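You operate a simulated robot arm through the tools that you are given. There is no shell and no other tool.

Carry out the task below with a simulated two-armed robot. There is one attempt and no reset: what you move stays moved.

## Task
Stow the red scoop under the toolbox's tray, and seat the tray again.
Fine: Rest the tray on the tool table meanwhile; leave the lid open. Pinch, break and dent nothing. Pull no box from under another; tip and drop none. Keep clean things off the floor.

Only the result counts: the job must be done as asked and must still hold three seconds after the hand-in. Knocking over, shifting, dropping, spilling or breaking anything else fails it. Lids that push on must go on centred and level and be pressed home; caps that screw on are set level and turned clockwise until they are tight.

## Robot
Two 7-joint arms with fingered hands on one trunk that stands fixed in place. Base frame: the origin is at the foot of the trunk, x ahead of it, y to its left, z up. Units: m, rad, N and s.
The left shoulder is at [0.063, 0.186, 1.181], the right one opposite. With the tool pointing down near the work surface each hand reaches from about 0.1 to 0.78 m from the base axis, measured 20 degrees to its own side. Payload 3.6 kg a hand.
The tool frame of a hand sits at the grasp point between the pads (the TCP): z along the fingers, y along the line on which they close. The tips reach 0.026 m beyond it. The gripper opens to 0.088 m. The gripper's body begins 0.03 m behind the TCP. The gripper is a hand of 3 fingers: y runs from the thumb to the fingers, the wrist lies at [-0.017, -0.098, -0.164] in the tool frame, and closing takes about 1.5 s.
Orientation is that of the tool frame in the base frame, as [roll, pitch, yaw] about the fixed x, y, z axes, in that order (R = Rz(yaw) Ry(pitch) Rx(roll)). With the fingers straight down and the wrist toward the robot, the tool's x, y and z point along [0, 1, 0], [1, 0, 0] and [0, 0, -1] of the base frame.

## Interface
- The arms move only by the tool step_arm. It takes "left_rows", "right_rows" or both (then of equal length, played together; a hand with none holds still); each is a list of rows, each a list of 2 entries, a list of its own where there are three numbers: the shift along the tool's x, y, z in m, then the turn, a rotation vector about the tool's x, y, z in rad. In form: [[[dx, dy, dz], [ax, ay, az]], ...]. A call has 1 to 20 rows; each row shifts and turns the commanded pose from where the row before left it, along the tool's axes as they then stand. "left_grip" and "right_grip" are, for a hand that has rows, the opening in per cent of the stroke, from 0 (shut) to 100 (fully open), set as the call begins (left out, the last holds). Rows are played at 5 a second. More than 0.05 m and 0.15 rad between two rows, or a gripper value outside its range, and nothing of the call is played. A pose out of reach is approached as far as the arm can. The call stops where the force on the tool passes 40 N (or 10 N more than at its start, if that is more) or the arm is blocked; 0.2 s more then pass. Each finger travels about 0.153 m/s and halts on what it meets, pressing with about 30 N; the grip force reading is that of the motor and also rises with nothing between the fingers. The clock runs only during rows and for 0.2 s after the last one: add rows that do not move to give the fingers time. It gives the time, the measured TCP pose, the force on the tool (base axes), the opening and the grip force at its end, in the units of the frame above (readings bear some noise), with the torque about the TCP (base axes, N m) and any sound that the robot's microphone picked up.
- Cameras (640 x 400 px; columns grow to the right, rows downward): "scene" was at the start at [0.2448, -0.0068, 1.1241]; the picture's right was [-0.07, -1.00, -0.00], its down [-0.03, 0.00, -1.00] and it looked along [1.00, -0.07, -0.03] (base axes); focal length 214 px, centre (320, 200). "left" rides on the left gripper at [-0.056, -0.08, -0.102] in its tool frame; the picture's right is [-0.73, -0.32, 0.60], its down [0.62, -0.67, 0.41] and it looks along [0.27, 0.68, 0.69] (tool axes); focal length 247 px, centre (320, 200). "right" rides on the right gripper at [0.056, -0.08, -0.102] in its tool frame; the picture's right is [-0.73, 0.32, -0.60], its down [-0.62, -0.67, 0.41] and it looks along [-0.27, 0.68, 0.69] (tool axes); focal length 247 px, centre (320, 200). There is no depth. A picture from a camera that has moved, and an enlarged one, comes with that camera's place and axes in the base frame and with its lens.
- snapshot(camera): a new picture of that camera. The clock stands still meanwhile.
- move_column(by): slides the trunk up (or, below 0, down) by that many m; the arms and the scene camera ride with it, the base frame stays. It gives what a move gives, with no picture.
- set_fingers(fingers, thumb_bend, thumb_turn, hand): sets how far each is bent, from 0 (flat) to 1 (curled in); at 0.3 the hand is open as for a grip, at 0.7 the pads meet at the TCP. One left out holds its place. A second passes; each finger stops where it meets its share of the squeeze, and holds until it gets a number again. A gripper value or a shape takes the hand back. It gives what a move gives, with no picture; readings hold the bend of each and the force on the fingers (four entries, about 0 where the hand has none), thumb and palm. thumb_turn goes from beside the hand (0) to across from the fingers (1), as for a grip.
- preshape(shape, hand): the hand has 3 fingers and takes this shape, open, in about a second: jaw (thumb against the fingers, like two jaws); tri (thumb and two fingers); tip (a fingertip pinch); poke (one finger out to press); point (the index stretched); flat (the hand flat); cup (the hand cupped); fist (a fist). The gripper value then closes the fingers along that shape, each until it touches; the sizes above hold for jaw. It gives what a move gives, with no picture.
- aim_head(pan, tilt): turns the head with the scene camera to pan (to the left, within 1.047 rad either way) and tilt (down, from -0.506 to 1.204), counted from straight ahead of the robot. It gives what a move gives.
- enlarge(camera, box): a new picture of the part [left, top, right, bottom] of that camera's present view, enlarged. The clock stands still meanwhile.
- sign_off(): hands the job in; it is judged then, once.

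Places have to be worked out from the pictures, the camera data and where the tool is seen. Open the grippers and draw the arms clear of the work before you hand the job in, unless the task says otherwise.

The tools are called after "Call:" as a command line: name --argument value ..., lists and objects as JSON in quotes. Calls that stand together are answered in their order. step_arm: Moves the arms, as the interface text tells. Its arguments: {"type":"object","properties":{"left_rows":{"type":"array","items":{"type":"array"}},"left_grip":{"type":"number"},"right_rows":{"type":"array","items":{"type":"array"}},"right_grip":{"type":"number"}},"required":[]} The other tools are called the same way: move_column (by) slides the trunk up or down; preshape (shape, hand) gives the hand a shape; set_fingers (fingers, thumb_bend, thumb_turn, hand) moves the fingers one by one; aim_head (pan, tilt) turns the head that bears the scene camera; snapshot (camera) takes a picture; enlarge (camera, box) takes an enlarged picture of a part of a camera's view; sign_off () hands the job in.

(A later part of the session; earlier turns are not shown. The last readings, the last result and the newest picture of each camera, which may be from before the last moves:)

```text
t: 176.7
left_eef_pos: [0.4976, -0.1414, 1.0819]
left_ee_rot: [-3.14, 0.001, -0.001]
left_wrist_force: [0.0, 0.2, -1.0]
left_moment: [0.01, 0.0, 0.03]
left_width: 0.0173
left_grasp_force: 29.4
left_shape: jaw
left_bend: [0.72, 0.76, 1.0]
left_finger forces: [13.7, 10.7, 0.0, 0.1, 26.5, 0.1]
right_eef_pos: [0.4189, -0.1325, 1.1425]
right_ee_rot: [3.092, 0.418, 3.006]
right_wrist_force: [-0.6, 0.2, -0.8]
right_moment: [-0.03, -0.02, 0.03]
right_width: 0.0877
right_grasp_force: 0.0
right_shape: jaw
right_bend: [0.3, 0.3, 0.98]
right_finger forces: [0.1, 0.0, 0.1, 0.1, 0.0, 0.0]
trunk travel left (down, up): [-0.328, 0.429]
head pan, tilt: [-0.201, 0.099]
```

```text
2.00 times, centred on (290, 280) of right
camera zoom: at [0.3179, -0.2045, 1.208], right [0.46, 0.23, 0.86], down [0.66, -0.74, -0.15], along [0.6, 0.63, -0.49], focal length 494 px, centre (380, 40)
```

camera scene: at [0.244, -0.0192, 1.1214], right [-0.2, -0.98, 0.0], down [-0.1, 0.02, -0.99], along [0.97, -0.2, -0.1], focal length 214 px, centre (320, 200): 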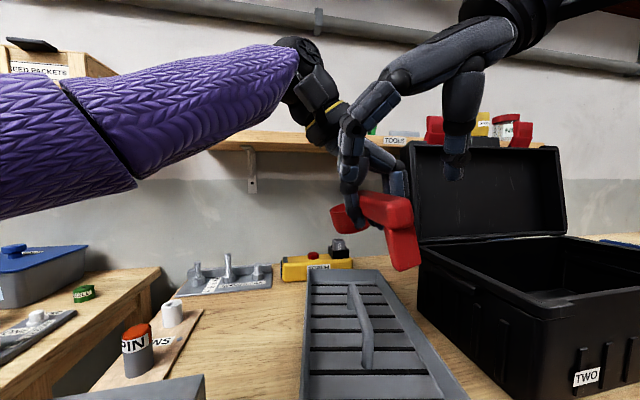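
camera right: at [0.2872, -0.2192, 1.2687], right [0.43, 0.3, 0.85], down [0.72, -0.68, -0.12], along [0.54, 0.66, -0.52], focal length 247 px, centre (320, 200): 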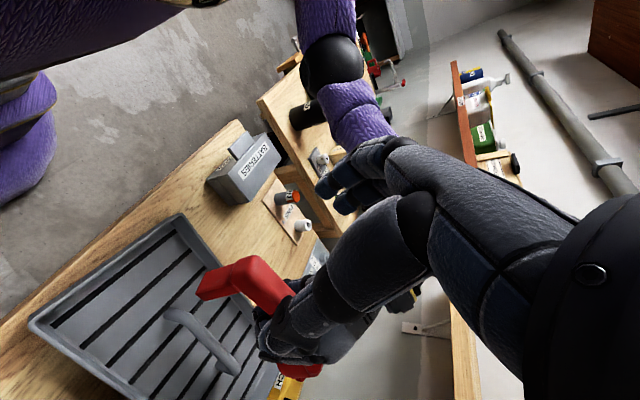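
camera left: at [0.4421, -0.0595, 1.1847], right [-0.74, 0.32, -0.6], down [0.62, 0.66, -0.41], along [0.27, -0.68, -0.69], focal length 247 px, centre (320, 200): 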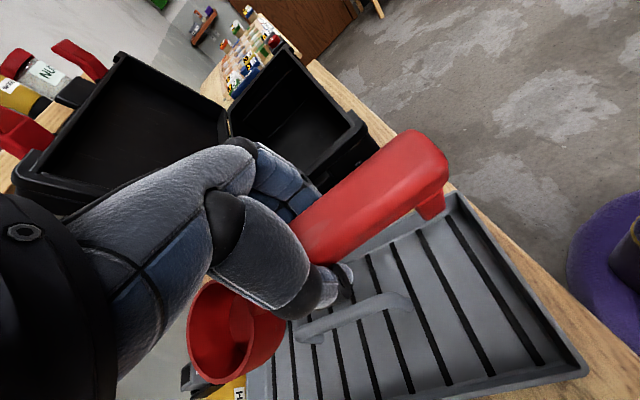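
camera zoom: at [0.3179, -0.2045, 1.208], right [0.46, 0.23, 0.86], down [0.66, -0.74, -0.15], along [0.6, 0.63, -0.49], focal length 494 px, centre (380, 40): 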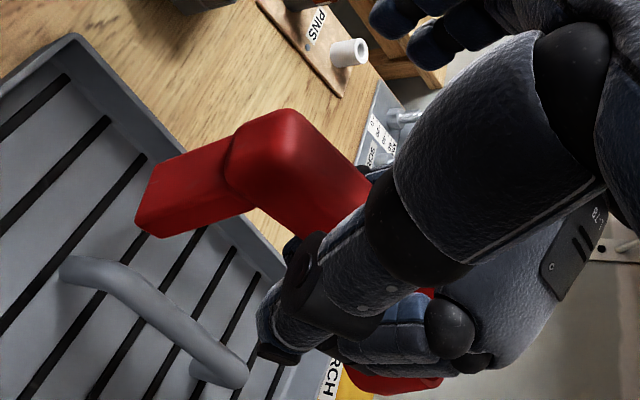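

The fingers and thumb straddle the handle in the view. I zoom in to check the gap between the right fingers and the left thumb.

Call:
enlarge --camera "scene" --box '[300, 80, 500, 290]'

Call:
enlarge --camera "left" --box '[220, 80, 480, 340]'

```text
1.90 times, centred on (400, 185) of scene
camera zoom: at [0.244, -0.0192, 1.1214], right [-0.2, -0.98, 0.0], down [-0.1, 0.02, -0.99], along [0.97, -0.2, -0.1], focal length 408 px, centre (168, 229)
```

zoom: 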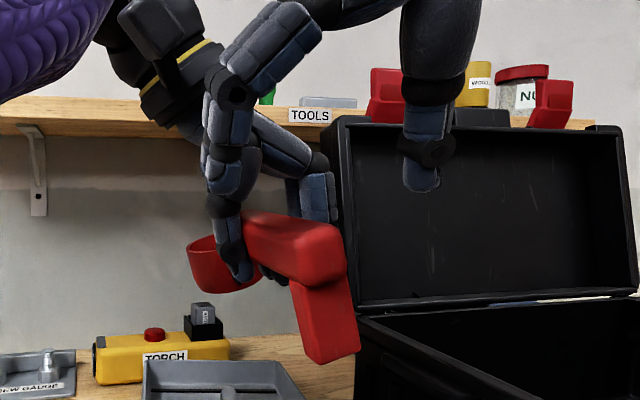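

```text
1.54 times, centred on (350, 210) of left
camera zoom: at [0.4419, -0.0603, 1.1847], right [-0.74, 0.32, -0.6], down [0.62, 0.67, -0.41], along [0.27, -0.68, -0.69], focal length 380 px, centre (274, 185)
```

zoom: 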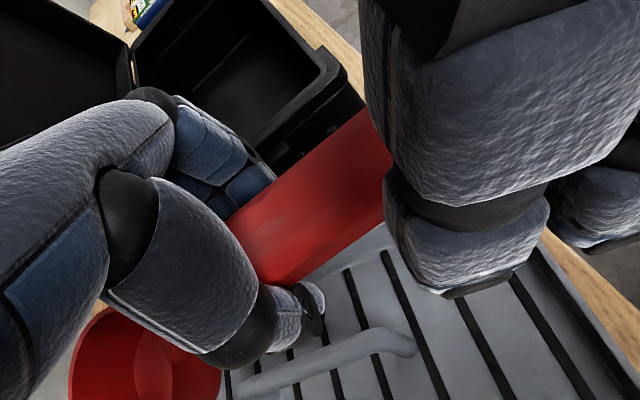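

There's a clear gap between the right fingers and the left thumb along the handle. I advance the remaining 6 cm along the fingers.

Call:
step_arm --right_rows '[[[0, 0, 0.02], [0, 0, 0]], [[0, 0, 0.02], [0, 0, 0]], [[0, 0, 0.018], [0, 0, 0]]]'

Call:
enlarge --camera "scene" --box '[300, 80, 500, 290]'

Call:
enlarge --camera "left" --box '[220, 80, 480, 340]'

Call:
enlarge --camera "right" --box '[180, 160, 420, 380]'

```text
t: 177.5
left_eef_pos: [0.4979, -0.1402, 1.081]
left_ee_rot: [3.141, 0.002, 0.001]
left_wrist_force: [0.2, 0.2, -1.1]
left_moment: [-0.01, -0.01, -0.03]
left_width: 0.0175
left_grasp_force: 30.4
left_shape: jaw
left_bend: [0.72, 0.76, 1.0]
left_finger forces: [13.7, 10.7, 0.0, 0.0, 26.6, 0.0]
right_eef_pos: [0.4435, -0.1363, 1.0891]
right_ee_rot: [3.093, 0.417, 3.006]
right_wrist_force: [0.1, -0.2, -0.6]
right_moment: [0.01, -0.01, 0.03]
right_width: 0.0877
right_grasp_force: 0.0
right_shape: jaw
right_bend: [0.3, 0.3, 0.98]
right_finger forces: [0.0, 0.0, 0.0, 0.0, 0.0, 0.1]
trunk travel left (down, up): [-0.328, 0.429]
head pan, tilt: [-0.201, 0.099]
```

```text
1.90 times, centred on (400, 185) of scene
camera zoom: at [0.2444, -0.019, 1.1213], right [-0.2, -0.98, 0.0], down [-0.1, 0.02, -0.99], along [0.97, -0.2, -0.1], focal length 408 px, centre (168, 229)
```

zoom: 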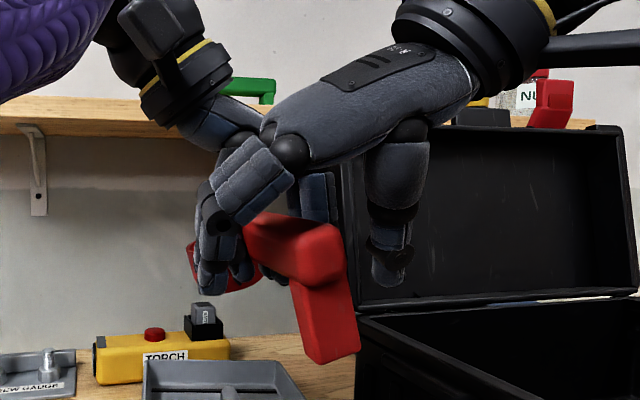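

```text
1.54 times, centred on (350, 210) of left
camera zoom: at [0.4423, -0.0601, 1.1845], right [-0.74, 0.32, -0.6], down [0.62, 0.67, -0.41], along [0.27, -0.68, -0.69], focal length 380 px, centre (274, 185)
```

zoom: 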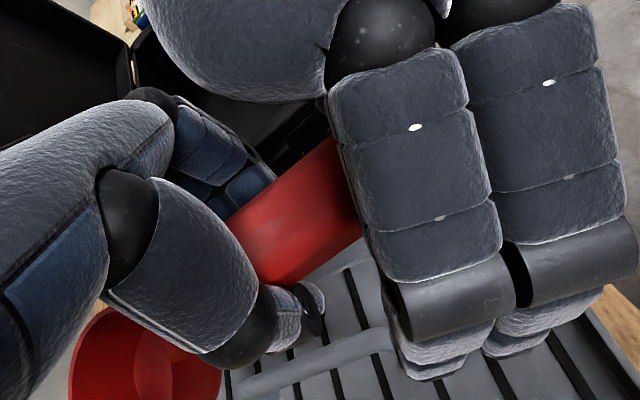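

```text
1.82 times, centred on (300, 270) of right
camera zoom: at [0.3412, -0.2072, 1.1543], right [0.46, 0.23, 0.86], down [0.66, -0.74, -0.15], along [0.6, 0.63, -0.49], focal length 449 px, centre (356, 73)
```

zoom: 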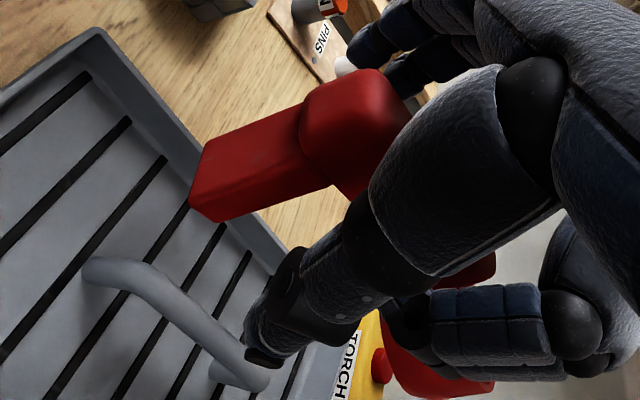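

Everything lines up: two fingers on the far side, thumb on the near side of the handle. I shift 4 mm and close the right hand while the left still holds.

Call:
step_arm --right_rows '[[[0, 0.004, 0], [0, 0, 0]], [[0, 0, 0], [0, 0, 0]]]'

Call:
step_arm --right_rows '[[[0, 0, 0], [0, 0, 0]], [[0, 0, 0], [0, 0, 0]], [[0, 0, 0], [0, 0, 0]], [[0, 0, 0], [0, 0, 0]], [[0, 0, 0], [0, 0, 0]], [[0, 0, 0], [0, 0, 0]], [[0, 0, 0], [0, 0, 0]], [[0, 0, 0], [0, 0, 0]], [[0, 0, 0], [0, 0, 0]]]' --right_grip 0

Call:
enlarge --camera "scene" --box '[300, 80, 500, 290]'

Call:
enlarge --camera "right" --box '[180, 160, 420, 380]'

```text
t: 178.1
left_eef_pos: [0.4974, -0.1395, 1.0803]
left_ee_rot: [3.141, 0.0, 0.0]
left_wrist_force: [0.4, 0.2, -1.1]
left_moment: [-0.03, -0.02, -0.01]
left_width: 0.0175
left_grasp_force: 29.9
left_shape: jaw
left_bend: [0.72, 0.76, 1.0]
left_finger forces: [13.7, 10.7, 0.1, 0.0, 26.5, 0.1]
right_eef_pos: [0.443, -0.1308, 1.0892]
right_ee_rot: [3.092, 0.419, 3.005]
right_wrist_force: [-0.3, -0.2, 0.1]
right_moment: [0.02, 0.0, -0.03]
right_width: 0.0878
right_grasp_force: 0.1
right_shape: jaw
right_bend: [0.3, 0.3, 0.98]
right_finger forces: [0.0, 0.0, 0.0, 0.0, 0.0, 0.0]
trunk travel left (down, up): [-0.328, 0.429]
head pan, tilt: [-0.201, 0.099]
```

```text
t: 180.1
left_eef_pos: [0.4969, -0.141, 1.0815]
left_ee_rot: [3.141, 0.0, 0.002]
left_wrist_force: [-3.2, -2.3, -1.0]
left_moment: [-0.08, -0.06, -0.19]
left_width: 0.0118
left_grasp_force: 30.3
left_shape: jaw
left_bend: [0.73, 0.83, 1.0]
left_finger forces: [0.1, 6.2, 0.1, 0.1, 3.7, 0.0]
right_eef_pos: [0.4423, -0.1303, 1.0904]
right_ee_rot: [3.089, 0.419, 3.005]
right_wrist_force: [3.7, 2.3, -0.5]
right_moment: [0.12, 0.02, 0.37]
right_width: 0.0179
right_grasp_force: 30.5
right_shape: jaw
right_bend: [0.7, 0.77, 1.0]
right_finger forces: [0.9, 26.8, 0.0, 0.0, 26.9, 0.0]
trunk travel left (down, up): [-0.328, 0.429]
head pan, tilt: [-0.201, 0.099]
```

```text
1.90 times, centred on (400, 185) of scene
camera zoom: at [0.244, -0.019, 1.1214], right [-0.2, -0.98, 0.0], down [-0.1, 0.02, -0.99], along [0.98, -0.2, -0.1], focal length 408 px, centre (168, 229)
```

zoom: 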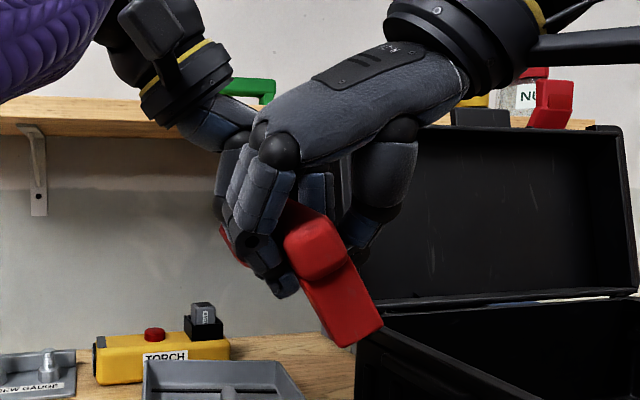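

```text
1.82 times, centred on (300, 270) of right
camera zoom: at [0.3414, -0.2028, 1.155], right [0.46, 0.23, 0.86], down [0.66, -0.74, -0.15], along [0.6, 0.63, -0.49], focal length 449 px, centre (356, 73)
```

zoom: 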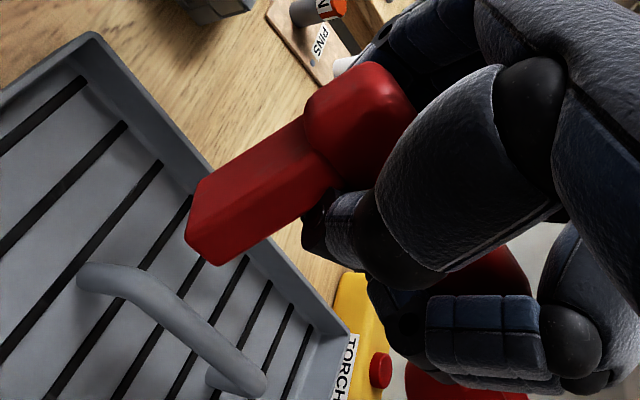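

The right hand has the handle (width 17.9 mm, 27 N pinch); the left grip has gone slack. I open the left hand now with idle rows and watch whether the right holds.

Call:
step_arm --left_rows '[[[0, 0, 0], [0, 0, 0]], [[0, 0, 0], [0, 0, 0]], [[0, 0, 0], [0, 0, 0]], [[0, 0, 0], [0, 0, 0]], [[0, 0, 0], [0, 0, 0]], [[0, 0, 0], [0, 0, 0]]]' --left_grip 70

Call:
enlarge --camera "scene" --box '[300, 80, 500, 290]'

Call:
snapshot --camera "left"

Call:
snapshot --camera "right"

```text
t: 181.5
left_eef_pos: [0.4977, -0.1406, 1.0809]
left_ee_rot: [-3.141, -0.001, 0.0]
left_wrist_force: [0.5, -0.6, -0.3]
left_moment: [0.01, -0.04, -0.02]
left_width: 0.0616
left_grasp_force: 0.1
left_shape: jaw
left_bend: [0.36, 0.56, 0.99]
left_finger forces: [0.1, 0.0, 0.0, 0.0, 0.1, 0.0]
right_eef_pos: [0.443, -0.1311, 1.0898]
right_ee_rot: [3.091, 0.419, 3.007]
right_wrist_force: [0.3, -0.6, -1.3]
right_moment: [0.03, 0.07, 0.02]
right_width: 0.0172
right_grasp_force: 30.1
right_shape: jaw
right_bend: [0.7, 0.79, 1.0]
right_finger forces: [6.9, 20.4, 0.0, 0.1, 26.9, 0.0]
trunk travel left (down, up): [-0.328, 0.429]
head pan, tilt: [-0.201, 0.099]
```

```text
1.90 times, centred on (400, 185) of scene
camera zoom: at [0.244, -0.019, 1.1214], right [-0.2, -0.98, 0.0], down [-0.1, 0.02, -0.99], along [0.98, -0.2, -0.1], focal length 408 px, centre (168, 229)
```

zoom: 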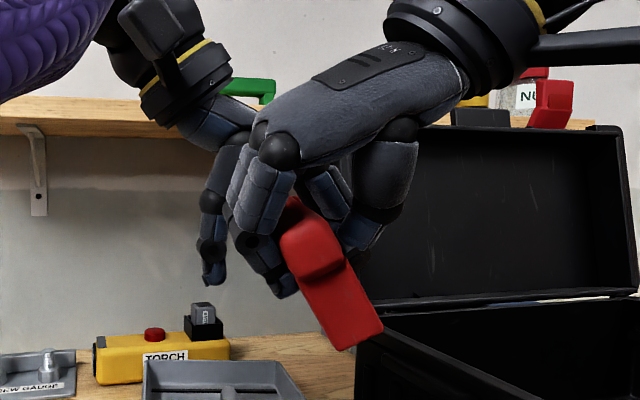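

```text
taken
camera left: at [0.4419, -0.0601, 1.1847], right [-0.74, 0.32, -0.6], down [0.62, 0.67, -0.41], along [0.27, -0.68, -0.69], focal length 247 px, centre (320, 200)
```

left: 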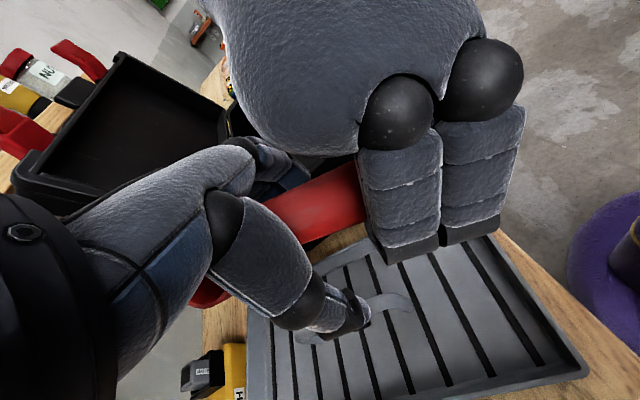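

```text
taken
camera right: at [0.3414, -0.2028, 1.1549], right [0.46, 0.23, 0.86], down [0.66, -0.74, -0.15], along [0.6, 0.63, -0.49], focal length 247 px, centre (320, 200)
```

right: 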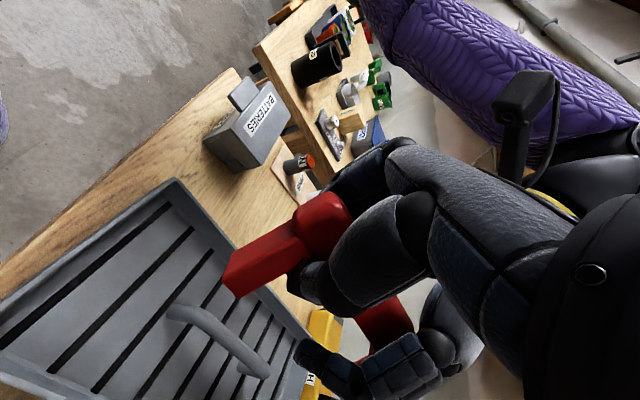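

The right hand holds the scoop alone (6.9/20.4/26.9 N). I open the left fully, slide it slightly away from the right hand and lift it straight up.

Call:
step_arm --left_rows '[[[0, 0, 0], [0, 0, 0]], [[0, 0, 0], [0, 0, 0]], [[0.01, 0, 0], [0, 0, 0]], [[0.01, 0, 0], [0, 0, 0]], [[0.003, 0, -0.02], [0, 0, 0]], [[0.003, 0, -0.02], [0, 0, 0]]]' --left_grip 100

Call:
snapshot --camera "left"

Call:
enlarge --camera "scene" --box '[300, 60, 500, 290]'

```text
t: 182.9
left_eef_pos: [0.5255, -0.14, 1.1212]
left_ee_rot: [3.141, 0.001, 0.0]
left_wrist_force: [-0.5, 0.2, 0.1]
left_moment: [0.01, 0.02, 0.03]
left_width: 0.0882
left_grasp_force: 0.1
left_shape: jaw
left_bend: [0.3, 0.3, 0.98]
left_finger forces: [0.1, 0.0, 0.0, 0.0, 0.0, 0.1]
right_eef_pos: [0.4422, -0.1309, 1.0894]
right_ee_rot: [3.091, 0.416, 3.006]
right_wrist_force: [-0.3, 0.4, -1.1]
right_moment: [0.04, 0.03, 0.0]
right_width: 0.0176
right_grasp_force: 30.3
right_shape: jaw
right_bend: [0.7, 0.79, 1.0]
right_finger forces: [6.9, 20.4, 0.0, 0.0, 27.0, 0.1]
trunk travel left (down, up): [-0.328, 0.429]
head pan, tilt: [-0.201, 0.099]
```

```text
taken
camera left: at [0.4706, -0.0599, 1.2236], right [-0.74, 0.32, -0.6], down [0.62, 0.67, -0.41], along [0.27, -0.68, -0.69], focal length 247 px, centre (320, 200)
```

left: 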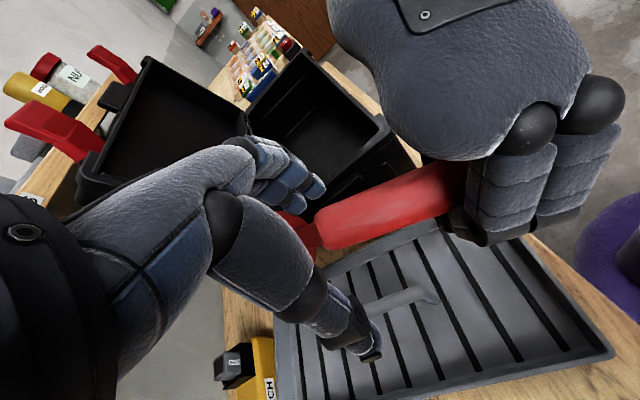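

```text
1.74 times, centred on (400, 175) of scene
camera zoom: at [0.244, -0.0191, 1.1214], right [-0.2, -0.98, 0.0], down [-0.1, 0.02, -0.99], along [0.98, -0.2, -0.1], focal length 373 px, centre (181, 244)
```

zoom: 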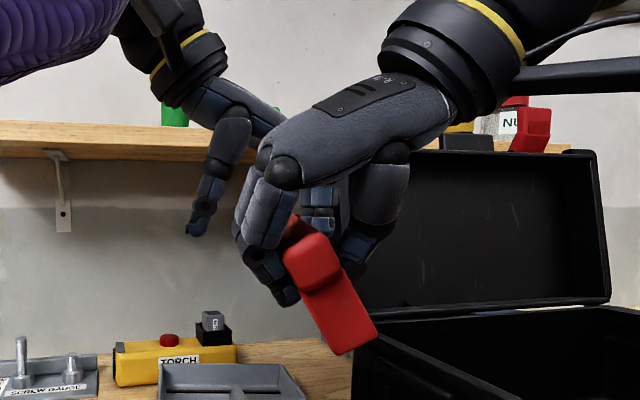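

Clean separation. The left hand goes further up and then away to the left.

Call:
step_arm --left_rows '[[[0.002, 0, -0.025], [0, 0, 0]], [[0.0, 0, -0.03], [0, 0, 0]], [[0.0, 0, -0.03], [0, 0, 0]], [[0, -0.04, -0.01], [0, 0, 0]], [[0, -0.04, 0], [0, 0, 0]], [[0, -0.04, 0], [0, 0, 0]], [[0, -0.04, 0], [0, 0, 0]], [[0, -0.04, 0], [0, 0, 0]], [[0, -0.04, 0], [0, 0, 0]], [[0, -0.04, 0], [0, 0, 0]], [[0, -0.04, 0], [0, 0, 0]], [[0, -0.04, 0], [0, 0, 0]], [[0, -0.04, 0], [0, 0, 0]], [[0, -0.04, 0], [0, 0, 0]]]'

Call:
snapshot --camera "right"

Call:
snapshot --camera "scene"

```text
t: 185.9
left_eef_pos: [0.5262, 0.2985, 1.2156]
left_ee_rot: [3.141, 0.001, -0.002]
left_wrist_force: [0.1, -0.2, 0.1]
left_moment: [-0.02, 0.0, -0.03]
left_width: 0.0877
left_grasp_force: 0.0
left_shape: jaw
left_bend: [0.3, 0.3, 0.98]
left_finger forces: [0.0, 0.0, 0.1, 0.1, 0.1, 0.1]
right_eef_pos: [0.4416, -0.1304, 1.0899]
right_ee_rot: [3.094, 0.419, 3.008]
right_wrist_force: [-0.2, 0.0, -0.6]
right_moment: [0.01, 0.02, 0.0]
right_width: 0.017
right_grasp_force: 29.7
right_shape: jaw
right_bend: [0.7, 0.79, 1.0]
right_finger forces: [6.9, 20.4, 0.1, 0.0, 27.0, 0.0]
trunk travel left (down, up): [-0.328, 0.429]
head pan, tilt: [-0.201, 0.099]
```

```text
taken
camera right: at [0.341, -0.2021, 1.1553], right [0.46, 0.23, 0.86], down [0.66, -0.74, -0.15], along [0.6, 0.63, -0.49], focal length 247 px, centre (320, 200)
```

right: 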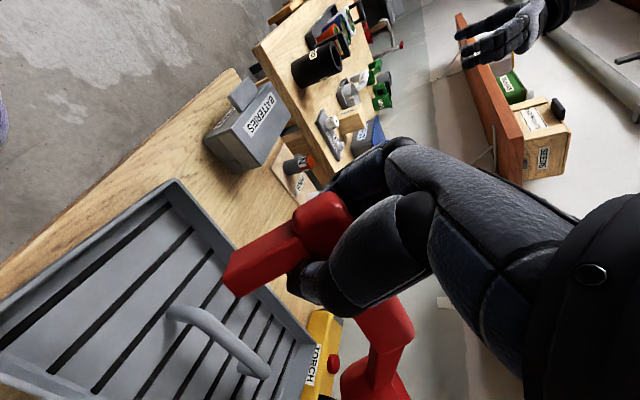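

```text
taken
camera scene: at [0.2437, -0.0184, 1.1215], right [-0.2, -0.98, 0.0], down [-0.1, 0.02, -1.0], along [0.98, -0.2, -0.1], focal length 214 px, centre (320, 200)
```

scene: 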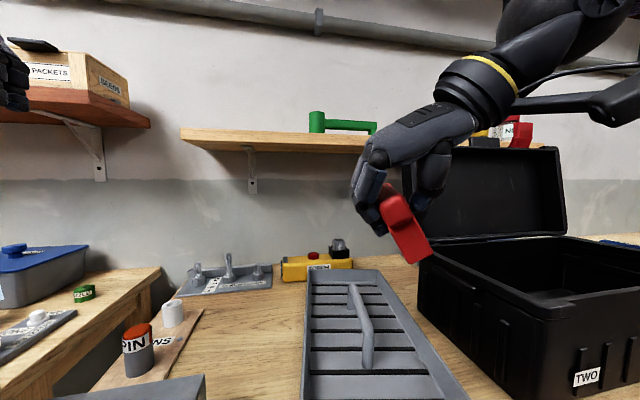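

The right hand holds the scoop alone, level along its length but rolled ~30° about its long axis. I raise it 3 cm and carry it right toward y≈−0.31, above the box rim.

Call:
step_arm --right_rows '[[[-0.0122, 0, -0.0274], [0, 0, 0]], [[-0.0037, -0.0297, 0.0017], [0, 0, 0]], [[-0.0037, -0.0297, 0.0017], [0, 0, 0]], [[-0.0037, -0.0297, 0.0017], [0, 0, 0]], [[-0.0037, -0.0297, 0.0017], [0, 0, 0]], [[-0.0037, -0.0297, 0.0017], [0, 0, 0]], [[-0.0037, -0.0297, 0.0017], [0, 0, 0]]]'

Call:
snapshot --camera "scene"

```text
t: 187.5
left_eef_pos: [0.5269, 0.2976, 1.2155]
left_ee_rot: [3.142, 0.001, -0.001]
left_wrist_force: [0.2, 0.2, 0.6]
left_moment: [-0.02, 0.0, -0.02]
left_width: 0.0881
left_grasp_force: 0.1
left_shape: jaw
left_bend: [0.3, 0.3, 0.98]
left_finger forces: [0.0, 0.0, 0.0, 0.0, 0.0, 0.0]
right_eef_pos: [0.4457, -0.3115, 1.1099]
right_ee_rot: [3.089, 0.416, 3.006]
right_wrist_force: [0.0, 0.6, -1.7]
right_moment: [0.02, 0.05, -0.01]
right_width: 0.0171
right_grasp_force: 29.8
right_shape: jaw
right_bend: [0.7, 0.79, 1.0]
right_finger forces: [6.9, 20.4, 0.0, 0.1, 27.2, 0.0]
trunk travel left (down, up): [-0.328, 0.429]
head pan, tilt: [-0.201, 0.099]
```

```text
taken
camera scene: at [0.2438, -0.0194, 1.1215], right [-0.2, -0.98, 0.0], down [-0.1, 0.02, -0.99], along [0.98, -0.2, -0.1], focal length 214 px, centre (320, 200)
```

scene: 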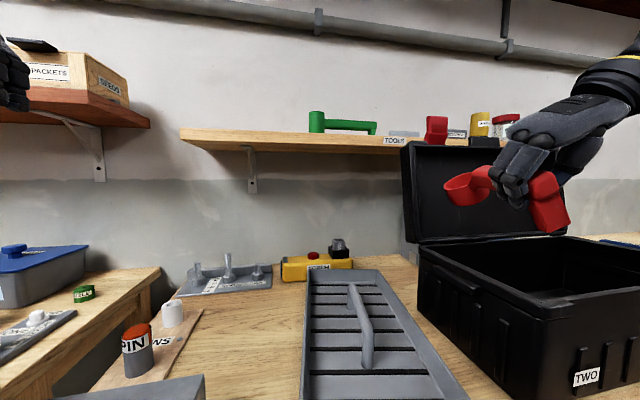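

The scoop is level above the box's left edge. I rotate the hand clockwise about the vertical by ~1.47 rad so the scoop lies along y (cup to the right).

Call:
step_arm --right_rows '[[[0, 0, 0], [0.0396, -0.0047, 0.0895]], [[0, 0, 0], [0.0396, -0.0047, 0.0895]], [[0, 0, 0], [0.0396, -0.0047, 0.0895]], [[0, 0, 0], [0.0396, -0.0047, 0.0895]], [[0, 0, 0], [0.0396, -0.0047, 0.0895]], [[0, 0, 0], [0.0396, -0.0047, 0.0895]], [[0, 0, 0], [0.0396, -0.0047, 0.0895]], [[0, 0, 0], [0.0396, -0.0047, 0.0895]]]'

Call:
snapshot --camera "scene"

```text
t: 189.3
left_eef_pos: [0.5265, 0.2985, 1.2155]
left_ee_rot: [3.141, -0.001, 0.0]
left_wrist_force: [0.0, -0.4, -0.2]
left_moment: [0.0, 0.0, 0.01]
left_width: 0.0878
left_grasp_force: 0.0
left_shape: jaw
left_bend: [0.3, 0.3, 0.98]
left_finger forces: [0.0, 0.0, 0.0, 0.1, 0.0, 0.0]
right_eef_pos: [0.4469, -0.3117, 1.1118]
right_ee_rot: [3.088, 0.42, 2.219]
right_wrist_force: [0.0, 0.0, -0.8]
right_moment: [0.01, 0.05, 0.01]
right_width: 0.017
right_grasp_force: 30.1
right_shape: jaw
right_bend: [0.7, 0.79, 1.0]
right_finger forces: [6.9, 20.2, 0.0, 0.1, 27.4, 0.0]
trunk travel left (down, up): [-0.328, 0.429]
head pan, tilt: [-0.201, 0.099]
```

```text
taken
camera scene: at [0.244, -0.0188, 1.1214], right [-0.2, -0.98, 0.0], down [-0.1, 0.02, -0.99], along [0.98, -0.2, -0.1], focal length 214 px, centre (320, 200)
```

scene: 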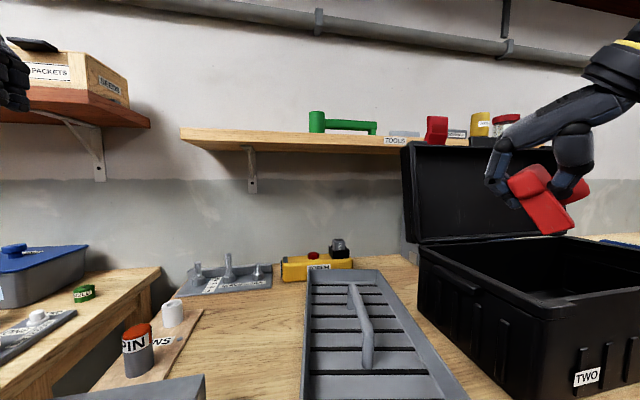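

Half-way turned without limits. I complete the turn.

Call:
step_arm --right_rows '[[[0, 0, 0], [0.0396, -0.0047, 0.0895]], [[0, 0, 0], [0.0396, -0.0047, 0.0895]], [[0, 0, 0], [0.0396, -0.0047, 0.0895]], [[0, 0, 0], [0.0396, -0.0047, 0.0895]], [[0, 0, 0], [0.0396, -0.0047, 0.0895]], [[0, 0, 0], [0.0396, -0.0047, 0.0895]], [[0, 0, 0], [0.0396, -0.0047, 0.0895]]]'

Call:
aim_head --pan -0.8 --tilt 0.3

Call:
snapshot --camera "scene"

Call:
snapshot --camera "right"

```text
t: 190.9
left_eef_pos: [0.5267, 0.2989, 1.2159]
left_ee_rot: [-3.141, 0.001, -0.001]
left_wrist_force: [1.2, 0.4, 0.8]
left_moment: [-0.04, 0.01, 0.01]
left_width: 0.088
left_grasp_force: 0.1
left_shape: jaw
left_bend: [0.3, 0.3, 0.98]
left_finger forces: [0.0, 0.1, 0.1, 0.1, 0.0, 0.0]
right_eef_pos: [0.4466, -0.3107, 1.1125]
right_ee_rot: [3.088, 0.419, 1.532]
right_wrist_force: [-0.5, 0.0, 0.6]
right_moment: [0.03, -0.02, 0.0]
right_width: 0.0169
right_grasp_force: 29.9
right_shape: jaw
right_bend: [0.7, 0.79, 1.0]
right_finger forces: [6.9, 20.3, 0.0, 0.1, 27.4, 0.0]
trunk travel left (down, up): [-0.328, 0.429]
head pan, tilt: [-0.201, 0.099]
```

```text
t: 191.9
left_eef_pos: [0.5276, 0.2986, 1.2154]
left_ee_rot: [-3.141, 0.001, 0.0]
left_wrist_force: [0.2, 0.1, 0.7]
left_moment: [-0.01, 0.0, 0.02]
left_width: 0.0875
left_grasp_force: 0.2
left_shape: jaw
left_bend: [0.3, 0.3, 0.98]
left_finger forces: [0.0, 0.0, 0.0, 0.1, 0.1, 0.0]
right_eef_pos: [0.4469, -0.3104, 1.1124]
right_ee_rot: [3.087, 0.421, 1.533]
right_wrist_force: [-1.2, 0.0, -0.8]
right_moment: [0.04, -0.01, 0.01]
right_width: 0.0168
right_grasp_force: 30.2
right_shape: jaw
right_bend: [0.7, 0.79, 1.0]
right_finger forces: [6.9, 20.3, 0.0, 0.1, 27.4, 0.1]
trunk travel left (down, up): [-0.328, 0.429]
head pan, tilt: [-0.799, 0.3]
```

```text
taken
camera scene: at [0.219, -0.0675, 1.1028], right [-0.72, -0.7, 0.0], down [-0.21, 0.21, -0.96], along [0.67, -0.68, -0.3], focal length 214 px, centre (320, 200)
```

scene: 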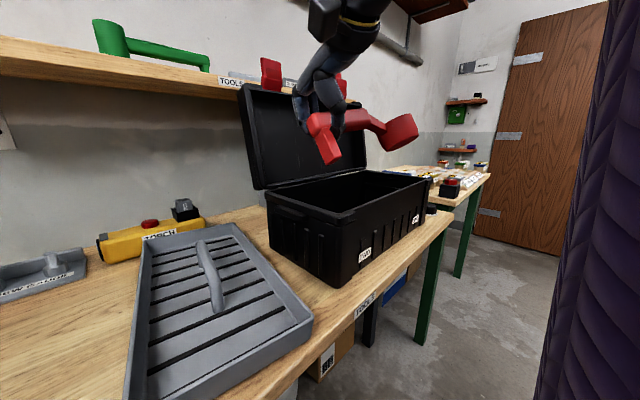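

```text
taken
camera right: at [0.3643, -0.217, 1.1763], right [0.27, -0.43, 0.86], down [-0.67, -0.73, -0.15], along [0.69, -0.53, -0.48], focal length 247 px, centre (320, 200)
```

right: 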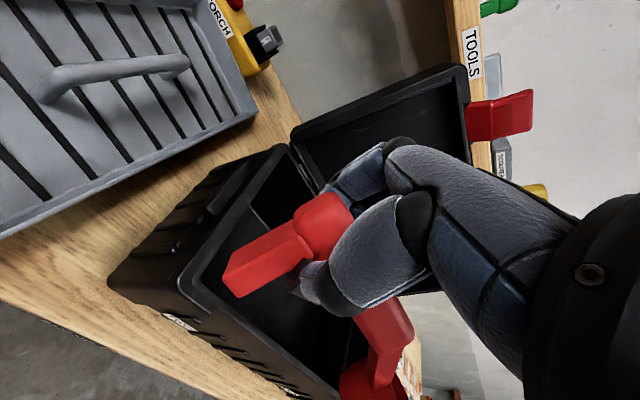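

The scoop is now along y with the cup to the right. Before lowering, I raise the trunk to look into the box's interior.

Call:
move_column --by 0.2

Call:
aim_head --pan -0.85 --tilt 0.75

Call:
snapshot --camera "scene"

Call:
snapshot --camera "right"

```text
t: 194.1
left_eef_pos: [0.5273, 0.3011, 1.4145]
left_ee_rot: [3.14, 0.001, 0.0]
left_wrist_force: [0.1, 0.3, 0.2]
left_moment: [0.03, -0.02, -0.02]
left_width: 0.0876
left_grasp_force: 0.0
left_shape: jaw
left_bend: [0.3, 0.3, 0.98]
left_finger forces: [0.0, 0.0, 0.0, 0.0, 0.0, 0.0]
right_eef_pos: [0.447, -0.3112, 1.3103]
right_ee_rot: [3.088, 0.419, 1.534]
right_wrist_force: [0.9, -0.4, 0.4]
right_moment: [0.04, -0.06, 0.02]
right_width: 0.017
right_grasp_force: 30.0
right_shape: jaw
right_bend: [0.7, 0.79, 1.0]
right_finger forces: [7.1, 20.3, 0.0, 0.0, 27.4, 0.0]
trunk travel left (down, up): [-0.528, 0.229]
head pan, tilt: [-0.799, 0.3]
```

```text
t: 195.0
left_eef_pos: [0.5277, 0.3006, 1.4129]
left_ee_rot: [3.14, 0.0, 0.0]
left_wrist_force: [-0.3, 0.3, -0.1]
left_moment: [0.02, 0.01, -0.01]
left_width: 0.0878
left_grasp_force: 0.0
left_shape: jaw
left_bend: [0.3, 0.3, 0.98]
left_finger forces: [0.0, 0.0, 0.0, 0.0, 0.1, 0.1]
right_eef_pos: [0.4459, -0.3123, 1.3109]
right_ee_rot: [3.089, 0.419, 1.533]
right_wrist_force: [0.8, -0.1, -1.4]
right_moment: [0.04, -0.03, 0.03]
right_width: 0.0169
right_grasp_force: 30.0
right_shape: jaw
right_bend: [0.7, 0.79, 1.0]
right_finger forces: [7.1, 20.2, 0.0, 0.0, 27.5, 0.1]
trunk travel left (down, up): [-0.528, 0.229]
head pan, tilt: [-0.85, 0.75]
```

```text
taken
camera scene: at [0.1894, -0.0629, 1.2734], right [-0.75, -0.66, 0.0], down [-0.45, 0.51, -0.73], along [0.48, -0.55, -0.68], focal length 214 px, centre (320, 200)
```

scene: 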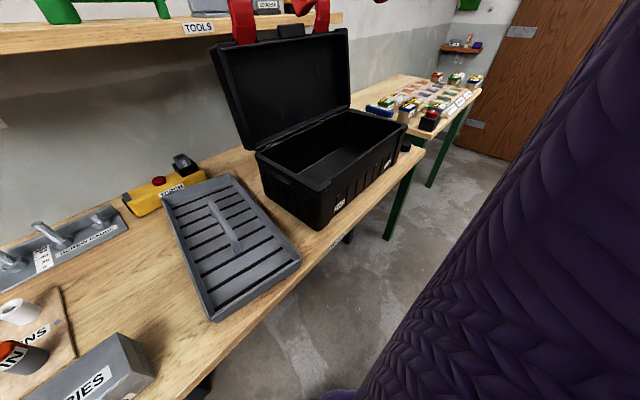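

```text
taken
camera right: at [0.3645, -0.217, 1.3762], right [0.27, -0.43, 0.86], down [-0.67, -0.73, -0.15], along [0.69, -0.53, -0.48], focal length 247 px, centre (320, 200)
```

right: 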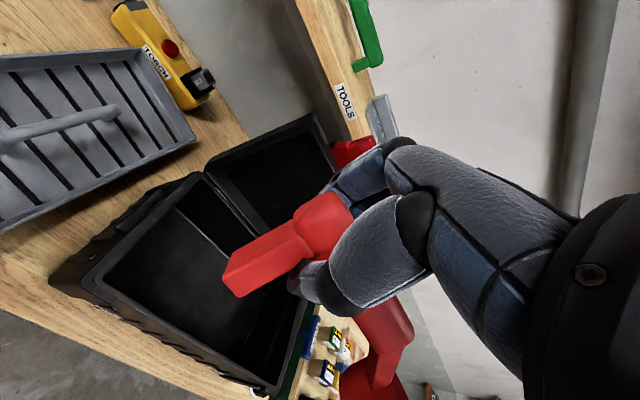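

I enlarge the box's interior in both views.

Call:
enlarge --camera "scene" --box '[240, 90, 420, 230]'

Call:
enlarge --camera "right" --box '[40, 150, 340, 400]'

```text
2.86 times, centred on (330, 160) of scene
camera zoom: at [0.1894, -0.0629, 1.2734], right [-0.75, -0.66, 0.0], down [-0.45, 0.51, -0.73], along [0.48, -0.55, -0.68], focal length 613 px, centre (291, 314)
```

zoom: 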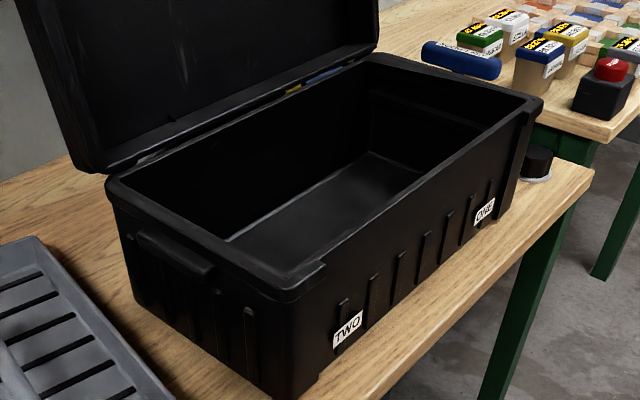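

```text
1.60 times, centred on (190, 275) of right
camera zoom: at [0.3645, -0.217, 1.3762], right [0.27, -0.43, 0.86], down [-0.67, -0.73, -0.15], along [0.69, -0.53, -0.48], focal length 395 px, centre (528, 80)
```

zoom: 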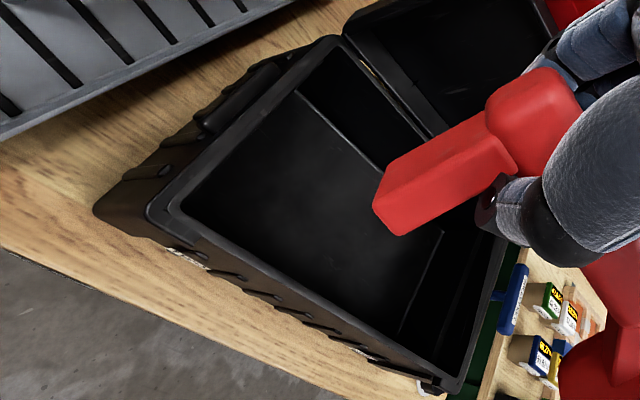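

The box is empty with a flat floor (z≈0.824). I bring the scoop over the interior to about (0.55, −0.47) and lift the left hand a bit for the coming trunk descent.

Call:
step_arm --right_rows '[[[-0.0281, 0.0213, 0.0137], [0, 0, 0]], [[-0.0281, 0.0213, 0.0137], [0, 0, 0]], [[-0.0281, 0.0213, 0.0137], [0, 0, 0]], [[-0.0281, 0.0213, 0.0137], [0, 0, 0]], [[-0.0281, 0.0213, 0.0137], [0, 0, 0]]]' --left_rows '[[[0, 0, -0.03], [0, 0, 0]], [[0, 0, -0.03], [0, 0, 0]], [[0, 0, -0.03], [0, 0, 0]], [[0, 0, -0.03], [0, 0, 0]], [[0, 0, 0], [0, 0, 0]]]'

Call:
move_column --by -0.2

Call:
aim_head --pan -0.8 --tilt 0.35

Call:
snapshot --camera "scene"

Call:
snapshot --camera "right"

```text
t: 196.2
left_eef_pos: [0.5184, 0.2983, 1.5122]
left_ee_rot: [-3.139, -0.002, 0.001]
left_wrist_force: [-0.6, -0.3, -0.2]
left_moment: [0.01, -0.01, 0.04]
left_width: 0.0877
left_grasp_force: 0.1
left_shape: jaw
left_bend: [0.3, 0.3, 0.98]
left_finger forces: [0.1, 0.0, 0.0, 0.0, 0.0, 0.0]
left hand out of reach, approached as far as the arm can: row 3, 4
right_eef_pos: [0.5497, -0.472, 1.3108]
right_ee_rot: [3.088, 0.42, 1.535]
right_wrist_force: [0.2, -0.4, -0.6]
right_moment: [0.03, -0.01, -0.01]
right_width: 0.017
right_grasp_force: 29.7
right_shape: jaw
right_bend: [0.7, 0.79, 1.0]
right_finger forces: [7.1, 20.3, 0.1, 0.1, 27.4, 0.0]
trunk travel left (down, up): [-0.528, 0.229]
head pan, tilt: [-0.85, 0.75]
```

```text
t: 198.3
left_eef_pos: [0.5181, 0.2989, 1.3114]
left_ee_rot: [-3.142, 0.0, -0.001]
left_wrist_force: [0.1, -0.2, -0.1]
left_moment: [0.03, -0.02, -0.01]
left_width: 0.0879
left_grasp_force: 0.0
left_shape: jaw
left_bend: [0.3, 0.3, 0.98]
left_finger forces: [0.0, 0.1, 0.0, 0.0, 0.0, 0.0]
right_eef_pos: [0.549, -0.4691, 1.1115]
right_ee_rot: [3.087, 0.419, 1.535]
right_wrist_force: [-0.3, 0.0, -1.1]
right_moment: [0.05, -0.05, 0.03]
right_width: 0.0166
right_grasp_force: 30.4
right_shape: jaw
right_bend: [0.7, 0.79, 1.0]
right_finger forces: [7.1, 20.1, 0.0, 0.0, 27.4, 0.1]
trunk travel left (down, up): [-0.328, 0.429]
head pan, tilt: [-0.85, 0.75]
```

```text
t: 199.2
left_eef_pos: [0.5186, 0.2977, 1.3102]
left_ee_rot: [3.142, 0.001, 0.001]
left_wrist_force: [0.2, -0.4, -0.8]
left_moment: [0.05, 0.03, 0.01]
left_width: 0.088
left_grasp_force: 0.1
left_shape: jaw
left_bend: [0.3, 0.3, 0.98]
left_finger forces: [0.1, 0.0, 0.0, 0.1, 0.0, 0.1]
right_eef_pos: [0.5501, -0.4699, 1.1116]
right_ee_rot: [3.089, 0.419, 1.534]
right_wrist_force: [-0.5, -0.1, -1.2]
right_moment: [0.06, 0.01, -0.01]
right_width: 0.0171
right_grasp_force: 30.0
right_shape: jaw
right_bend: [0.7, 0.79, 1.0]
right_finger forces: [7.2, 20.1, 0.1, 0.0, 27.3, 0.0]
trunk travel left (down, up): [-0.328, 0.429]
head pan, tilt: [-0.799, 0.351]
```

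```text
taken
camera scene: at [0.2187, -0.0674, 1.0979], right [-0.72, -0.7, 0.0], down [-0.24, 0.25, -0.94], along [0.65, -0.67, -0.34], focal length 214 px, centre (320, 200)
```

scene: 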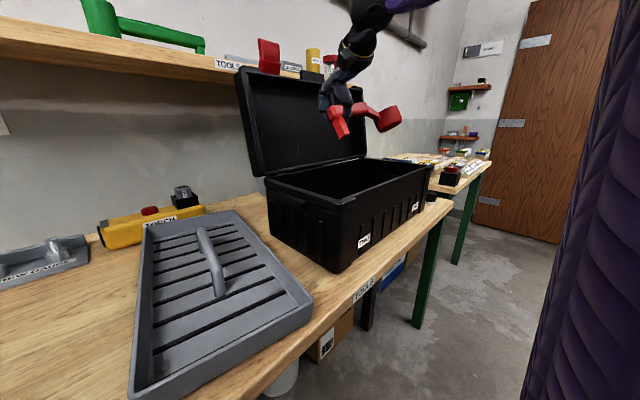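

```text
taken
camera right: at [0.4688, -0.3749, 1.1761], right [0.27, -0.43, 0.86], down [-0.67, -0.73, -0.15], along [0.69, -0.53, -0.48], focal length 247 px, centre (320, 200)
```

right: 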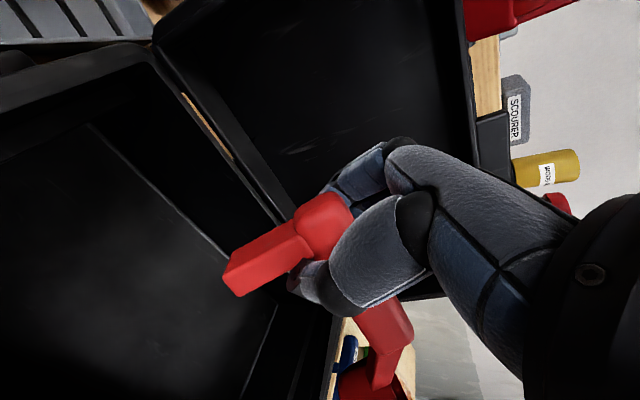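

The scoop hovers over the box interior. I lower the trunk 0.15 and check the clearance to the walls.

Call:
move_column --by -0.13

Call:
snapshot --camera "right"

Call:
aim_head --pan -0.85 --tilt 0.1

Call:
enlarge --camera "scene" --box '[200, 50, 450, 250]'

```text
t: 200.8
left_eef_pos: [0.5176, 0.298, 1.1812]
left_ee_rot: [-3.142, -0.001, 0.001]
left_wrist_force: [-0.2, -0.3, 0.3]
left_moment: [0.02, -0.02, -0.01]
left_width: 0.0878
left_grasp_force: 0.0
left_shape: jaw
left_bend: [0.3, 0.3, 0.98]
left_finger forces: [0.1, 0.0, 0.0, 0.0, 0.0, 0.1]
right_eef_pos: [0.5498, -0.4693, 0.9812]
right_ee_rot: [3.088, 0.42, 1.533]
right_wrist_force: [1.2, -0.2, -1.0]
right_moment: [0.03, -0.01, 0.01]
right_width: 0.0169
right_grasp_force: 30.2
right_shape: jaw
right_bend: [0.7, 0.79, 1.0]
right_finger forces: [7.2, 20.0, 0.1, 0.1, 27.2, 0.0]
trunk travel left (down, up): [-0.198, 0.559]
head pan, tilt: [-0.799, 0.351]
```

```text
taken
camera right: at [0.4682, -0.3749, 1.0466], right [0.27, -0.43, 0.86], down [-0.67, -0.73, -0.15], along [0.69, -0.53, -0.48], focal length 247 px, centre (320, 200)
```

right: 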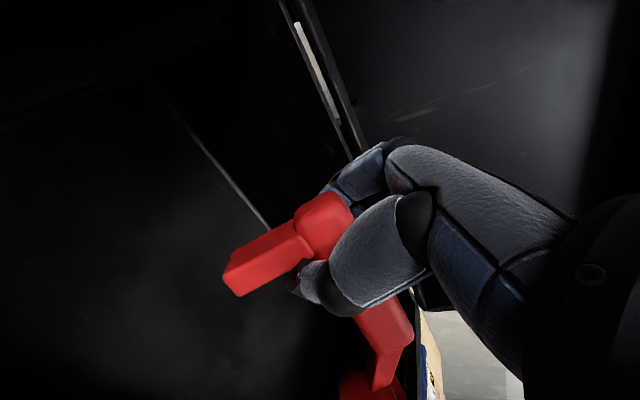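

```text
t: 201.6
left_eef_pos: [0.5182, 0.2971, 1.1808]
left_ee_rot: [3.141, 0.001, -0.001]
left_wrist_force: [0.2, -0.5, 0.2]
left_moment: [0.01, 0.0, 0.0]
left_width: 0.0879
left_grasp_force: 0.1
left_shape: jaw
left_bend: [0.3, 0.3, 0.98]
left_finger forces: [0.0, 0.0, 0.1, 0.0, 0.0, 0.0]
right_eef_pos: [0.5487, -0.4675, 0.9812]
right_ee_rot: [3.087, 0.42, 1.534]
right_wrist_force: [-0.4, -0.4, -0.7]
right_moment: [0.01, -0.03, 0.02]
right_width: 0.0169
right_grasp_force: 29.7
right_shape: jaw
right_bend: [0.7, 0.79, 1.0]
right_finger forces: [7.2, 20.0, 0.1, 0.1, 27.2, 0.0]
trunk travel left (down, up): [-0.198, 0.559]
head pan, tilt: [-0.85, 0.099]
```

```text
2.00 times, centred on (325, 150) of scene
camera zoom: at [0.2375, -0.0698, 0.9794], right [-0.75, -0.66, 0.0], down [-0.07, 0.08, -0.99], along [0.66, -0.75, -0.1], focal length 429 px, centre (310, 300)
```

zoom: 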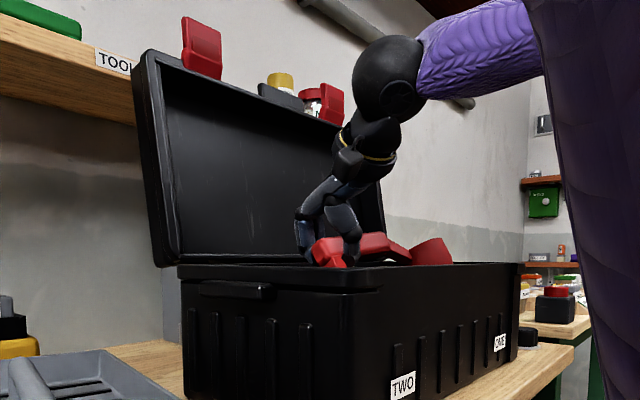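

The scoop is entering the box freely. I lower another 0.065, then feel for the floor in small steps.

Call:
move_column --by -0.065

Call:
step_arm --right_rows '[[[0.0036, 0, 0.0085], [0, 0, 0]]]'

Call:
step_arm --right_rows '[[[0.0024, 0, 0.0055], [0, 0, 0]]]'

Call:
snapshot --camera "right"

```text
t: 202.6
left_eef_pos: [0.5171, 0.2964, 1.1175]
left_ee_rot: [3.14, -0.002, 0.0]
left_wrist_force: [-0.6, -0.2, 0.2]
left_moment: [0.0, -0.03, 0.01]
left_width: 0.0879
left_grasp_force: 0.2
left_shape: jaw
left_bend: [0.3, 0.3, 0.98]
left_finger forces: [0.1, 0.0, 0.0, 0.0, 0.0, 0.0]
right_eef_pos: [0.549, -0.4696, 0.9166]
right_ee_rot: [3.087, 0.42, 1.534]
right_wrist_force: [-0.5, 0.1, -0.4]
right_moment: [0.03, 0.0, -0.01]
right_width: 0.0169
right_grasp_force: 29.9
right_shape: jaw
right_bend: [0.7, 0.79, 1.0]
right_finger forces: [7.3, 20.0, 0.0, 0.0, 27.1, 0.1]
trunk travel left (down, up): [-0.133, 0.624]
head pan, tilt: [-0.85, 0.099]
```

```text
t: 203.0
left_eef_pos: [0.5182, 0.298, 1.1159]
left_ee_rot: [-3.141, 0.0, 0.001]
left_wrist_force: [0.1, -0.2, 0.0]
left_moment: [0.0, 0.01, 0.01]
left_width: 0.0878
left_grasp_force: 0.0
left_shape: jaw
left_bend: [0.3, 0.3, 0.98]
left_finger forces: [0.0, 0.0, 0.0, 0.0, 0.1, 0.0]
right_eef_pos: [0.5512, -0.4696, 0.9088]
right_ee_rot: [3.087, 0.42, 1.534]
right_wrist_force: [-0.2, 0.3, -0.9]
right_moment: [0.03, 0.0, 0.02]
right_width: 0.017
right_grasp_force: 30.2
right_shape: jaw
right_bend: [0.7, 0.79, 1.0]
right_finger forces: [7.3, 20.1, 0.0, 0.1, 27.1, 0.1]
trunk travel left (down, up): [-0.133, 0.624]
head pan, tilt: [-0.85, 0.099]
```

```text
t: 203.4
left_eef_pos: [0.5184, 0.2981, 1.1166]
left_ee_rot: [3.14, 0.001, 0.001]
left_wrist_force: [-0.6, 0.2, -0.1]
left_moment: [-0.02, 0.0, 0.05]
left_width: 0.0877
left_grasp_force: 0.1
left_shape: jaw
left_bend: [0.3, 0.3, 0.98]
left_finger forces: [0.1, 0.0, 0.0, 0.0, 0.0, 0.0]
right_eef_pos: [0.5504, -0.4698, 0.9013]
right_ee_rot: [3.087, 0.419, 1.534]
right_wrist_force: [0.3, 0.3, -0.6]
right_moment: [0.0, 0.04, -0.01]
right_width: 0.0167
right_grasp_force: 29.8
right_shape: jaw
right_bend: [0.7, 0.79, 1.0]
right_finger forces: [7.2, 20.0, 0.0, 0.1, 27.1, 0.0]
trunk travel left (down, up): [-0.133, 0.624]
head pan, tilt: [-0.85, 0.099]
```

```text
taken
camera right: at [0.4692, -0.3754, 0.9658], right [0.27, -0.43, 0.86], down [-0.67, -0.73, -0.15], along [0.69, -0.53, -0.48], focal length 247 px, centre (320, 200)
```

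right: 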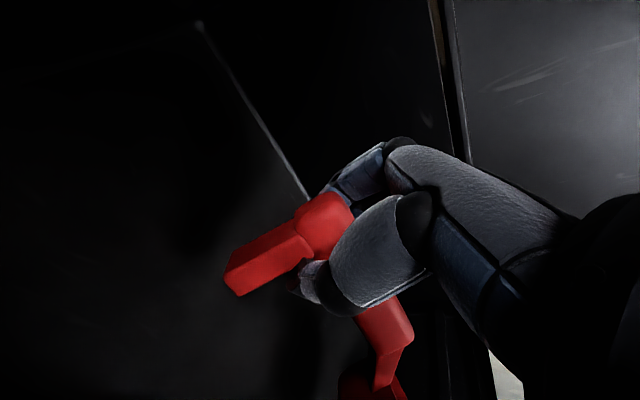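

No contact yet at z≈0.901. I go on down in 5 mm steps.

Call:
step_arm --right_rows '[[[0.002, 0, 0.0046], [0, 0, 0]]]'

Call:
step_arm --right_rows '[[[0.002, 0, 0.0046], [0, 0, 0]]]'

Call:
step_arm --right_rows '[[[0.0016, 0, 0.0037], [0, 0, 0]]]'

```text
t: 203.8
left_eef_pos: [0.519, 0.2966, 1.1153]
left_ee_rot: [3.141, 0.0, 0.001]
left_wrist_force: [-0.2, -0.3, 0.4]
left_moment: [-0.02, 0.02, -0.02]
left_width: 0.0878
left_grasp_force: 0.1
left_shape: jaw
left_bend: [0.3, 0.3, 0.98]
left_finger forces: [0.1, 0.0, 0.0, 0.0, 0.0, 0.0]
right_eef_pos: [0.5513, -0.4699, 0.8946]
right_ee_rot: [3.087, 0.418, 1.531]
right_wrist_force: [0.1, -1.2, -1.2]
right_moment: [0.08, -0.03, 0.03]
right_width: 0.0166
right_grasp_force: 29.6
right_shape: jaw
right_bend: [0.7, 0.79, 1.0]
right_finger forces: [7.3, 20.0, 0.0, 0.0, 27.1, 0.1]
trunk travel left (down, up): [-0.133, 0.624]
head pan, tilt: [-0.85, 0.099]
```

```text
t: 204.2
left_eef_pos: [0.519, 0.2976, 1.1154]
left_ee_rot: [-3.14, 0.0, 0.0]
left_wrist_force: [-0.1, 0.1, -0.9]
left_moment: [-0.01, -0.02, 0.03]
left_width: 0.0877
left_grasp_force: 0.0
left_shape: jaw
left_bend: [0.3, 0.3, 0.98]
left_finger forces: [0.1, 0.0, 0.0, 0.0, 0.0, 0.0]
right_eef_pos: [0.5521, -0.4703, 0.8905]
right_ee_rot: [3.089, 0.42, 1.534]
right_wrist_force: [0.2, -0.1, -2.0]
right_moment: [0.05, -0.01, -0.01]
right_width: 0.0168
right_grasp_force: 29.8
right_shape: jaw
right_bend: [0.7, 0.79, 1.0]
right_finger forces: [7.2, 20.1, 0.1, 0.1, 27.1, 0.0]
trunk travel left (down, up): [-0.133, 0.624]
head pan, tilt: [-0.85, 0.099]
```

```text
t: 204.6
left_eef_pos: [0.5194, 0.2969, 1.1154]
left_ee_rot: [3.141, 0.0, 0.0]
left_wrist_force: [0.0, 0.0, 0.2]
left_moment: [0.02, 0.02, 0.03]
left_width: 0.0877
left_grasp_force: 0.1
left_shape: jaw
left_bend: [0.3, 0.3, 0.98]
left_finger forces: [0.0, 0.1, 0.1, 0.0, 0.1, 0.0]
right_eef_pos: [0.5515, -0.4695, 0.8868]
right_ee_rot: [3.087, 0.42, 1.531]
right_wrist_force: [0.9, -0.8, -1.0]
right_moment: [0.02, 0.02, -0.03]
right_width: 0.0167
right_grasp_force: 30.0
right_shape: jaw
right_bend: [0.7, 0.79, 1.0]
right_finger forces: [7.3, 19.9, 0.0, 0.0, 27.1, 0.0]
trunk travel left (down, up): [-0.133, 0.624]
head pan, tilt: [-0.85, 0.099]
```

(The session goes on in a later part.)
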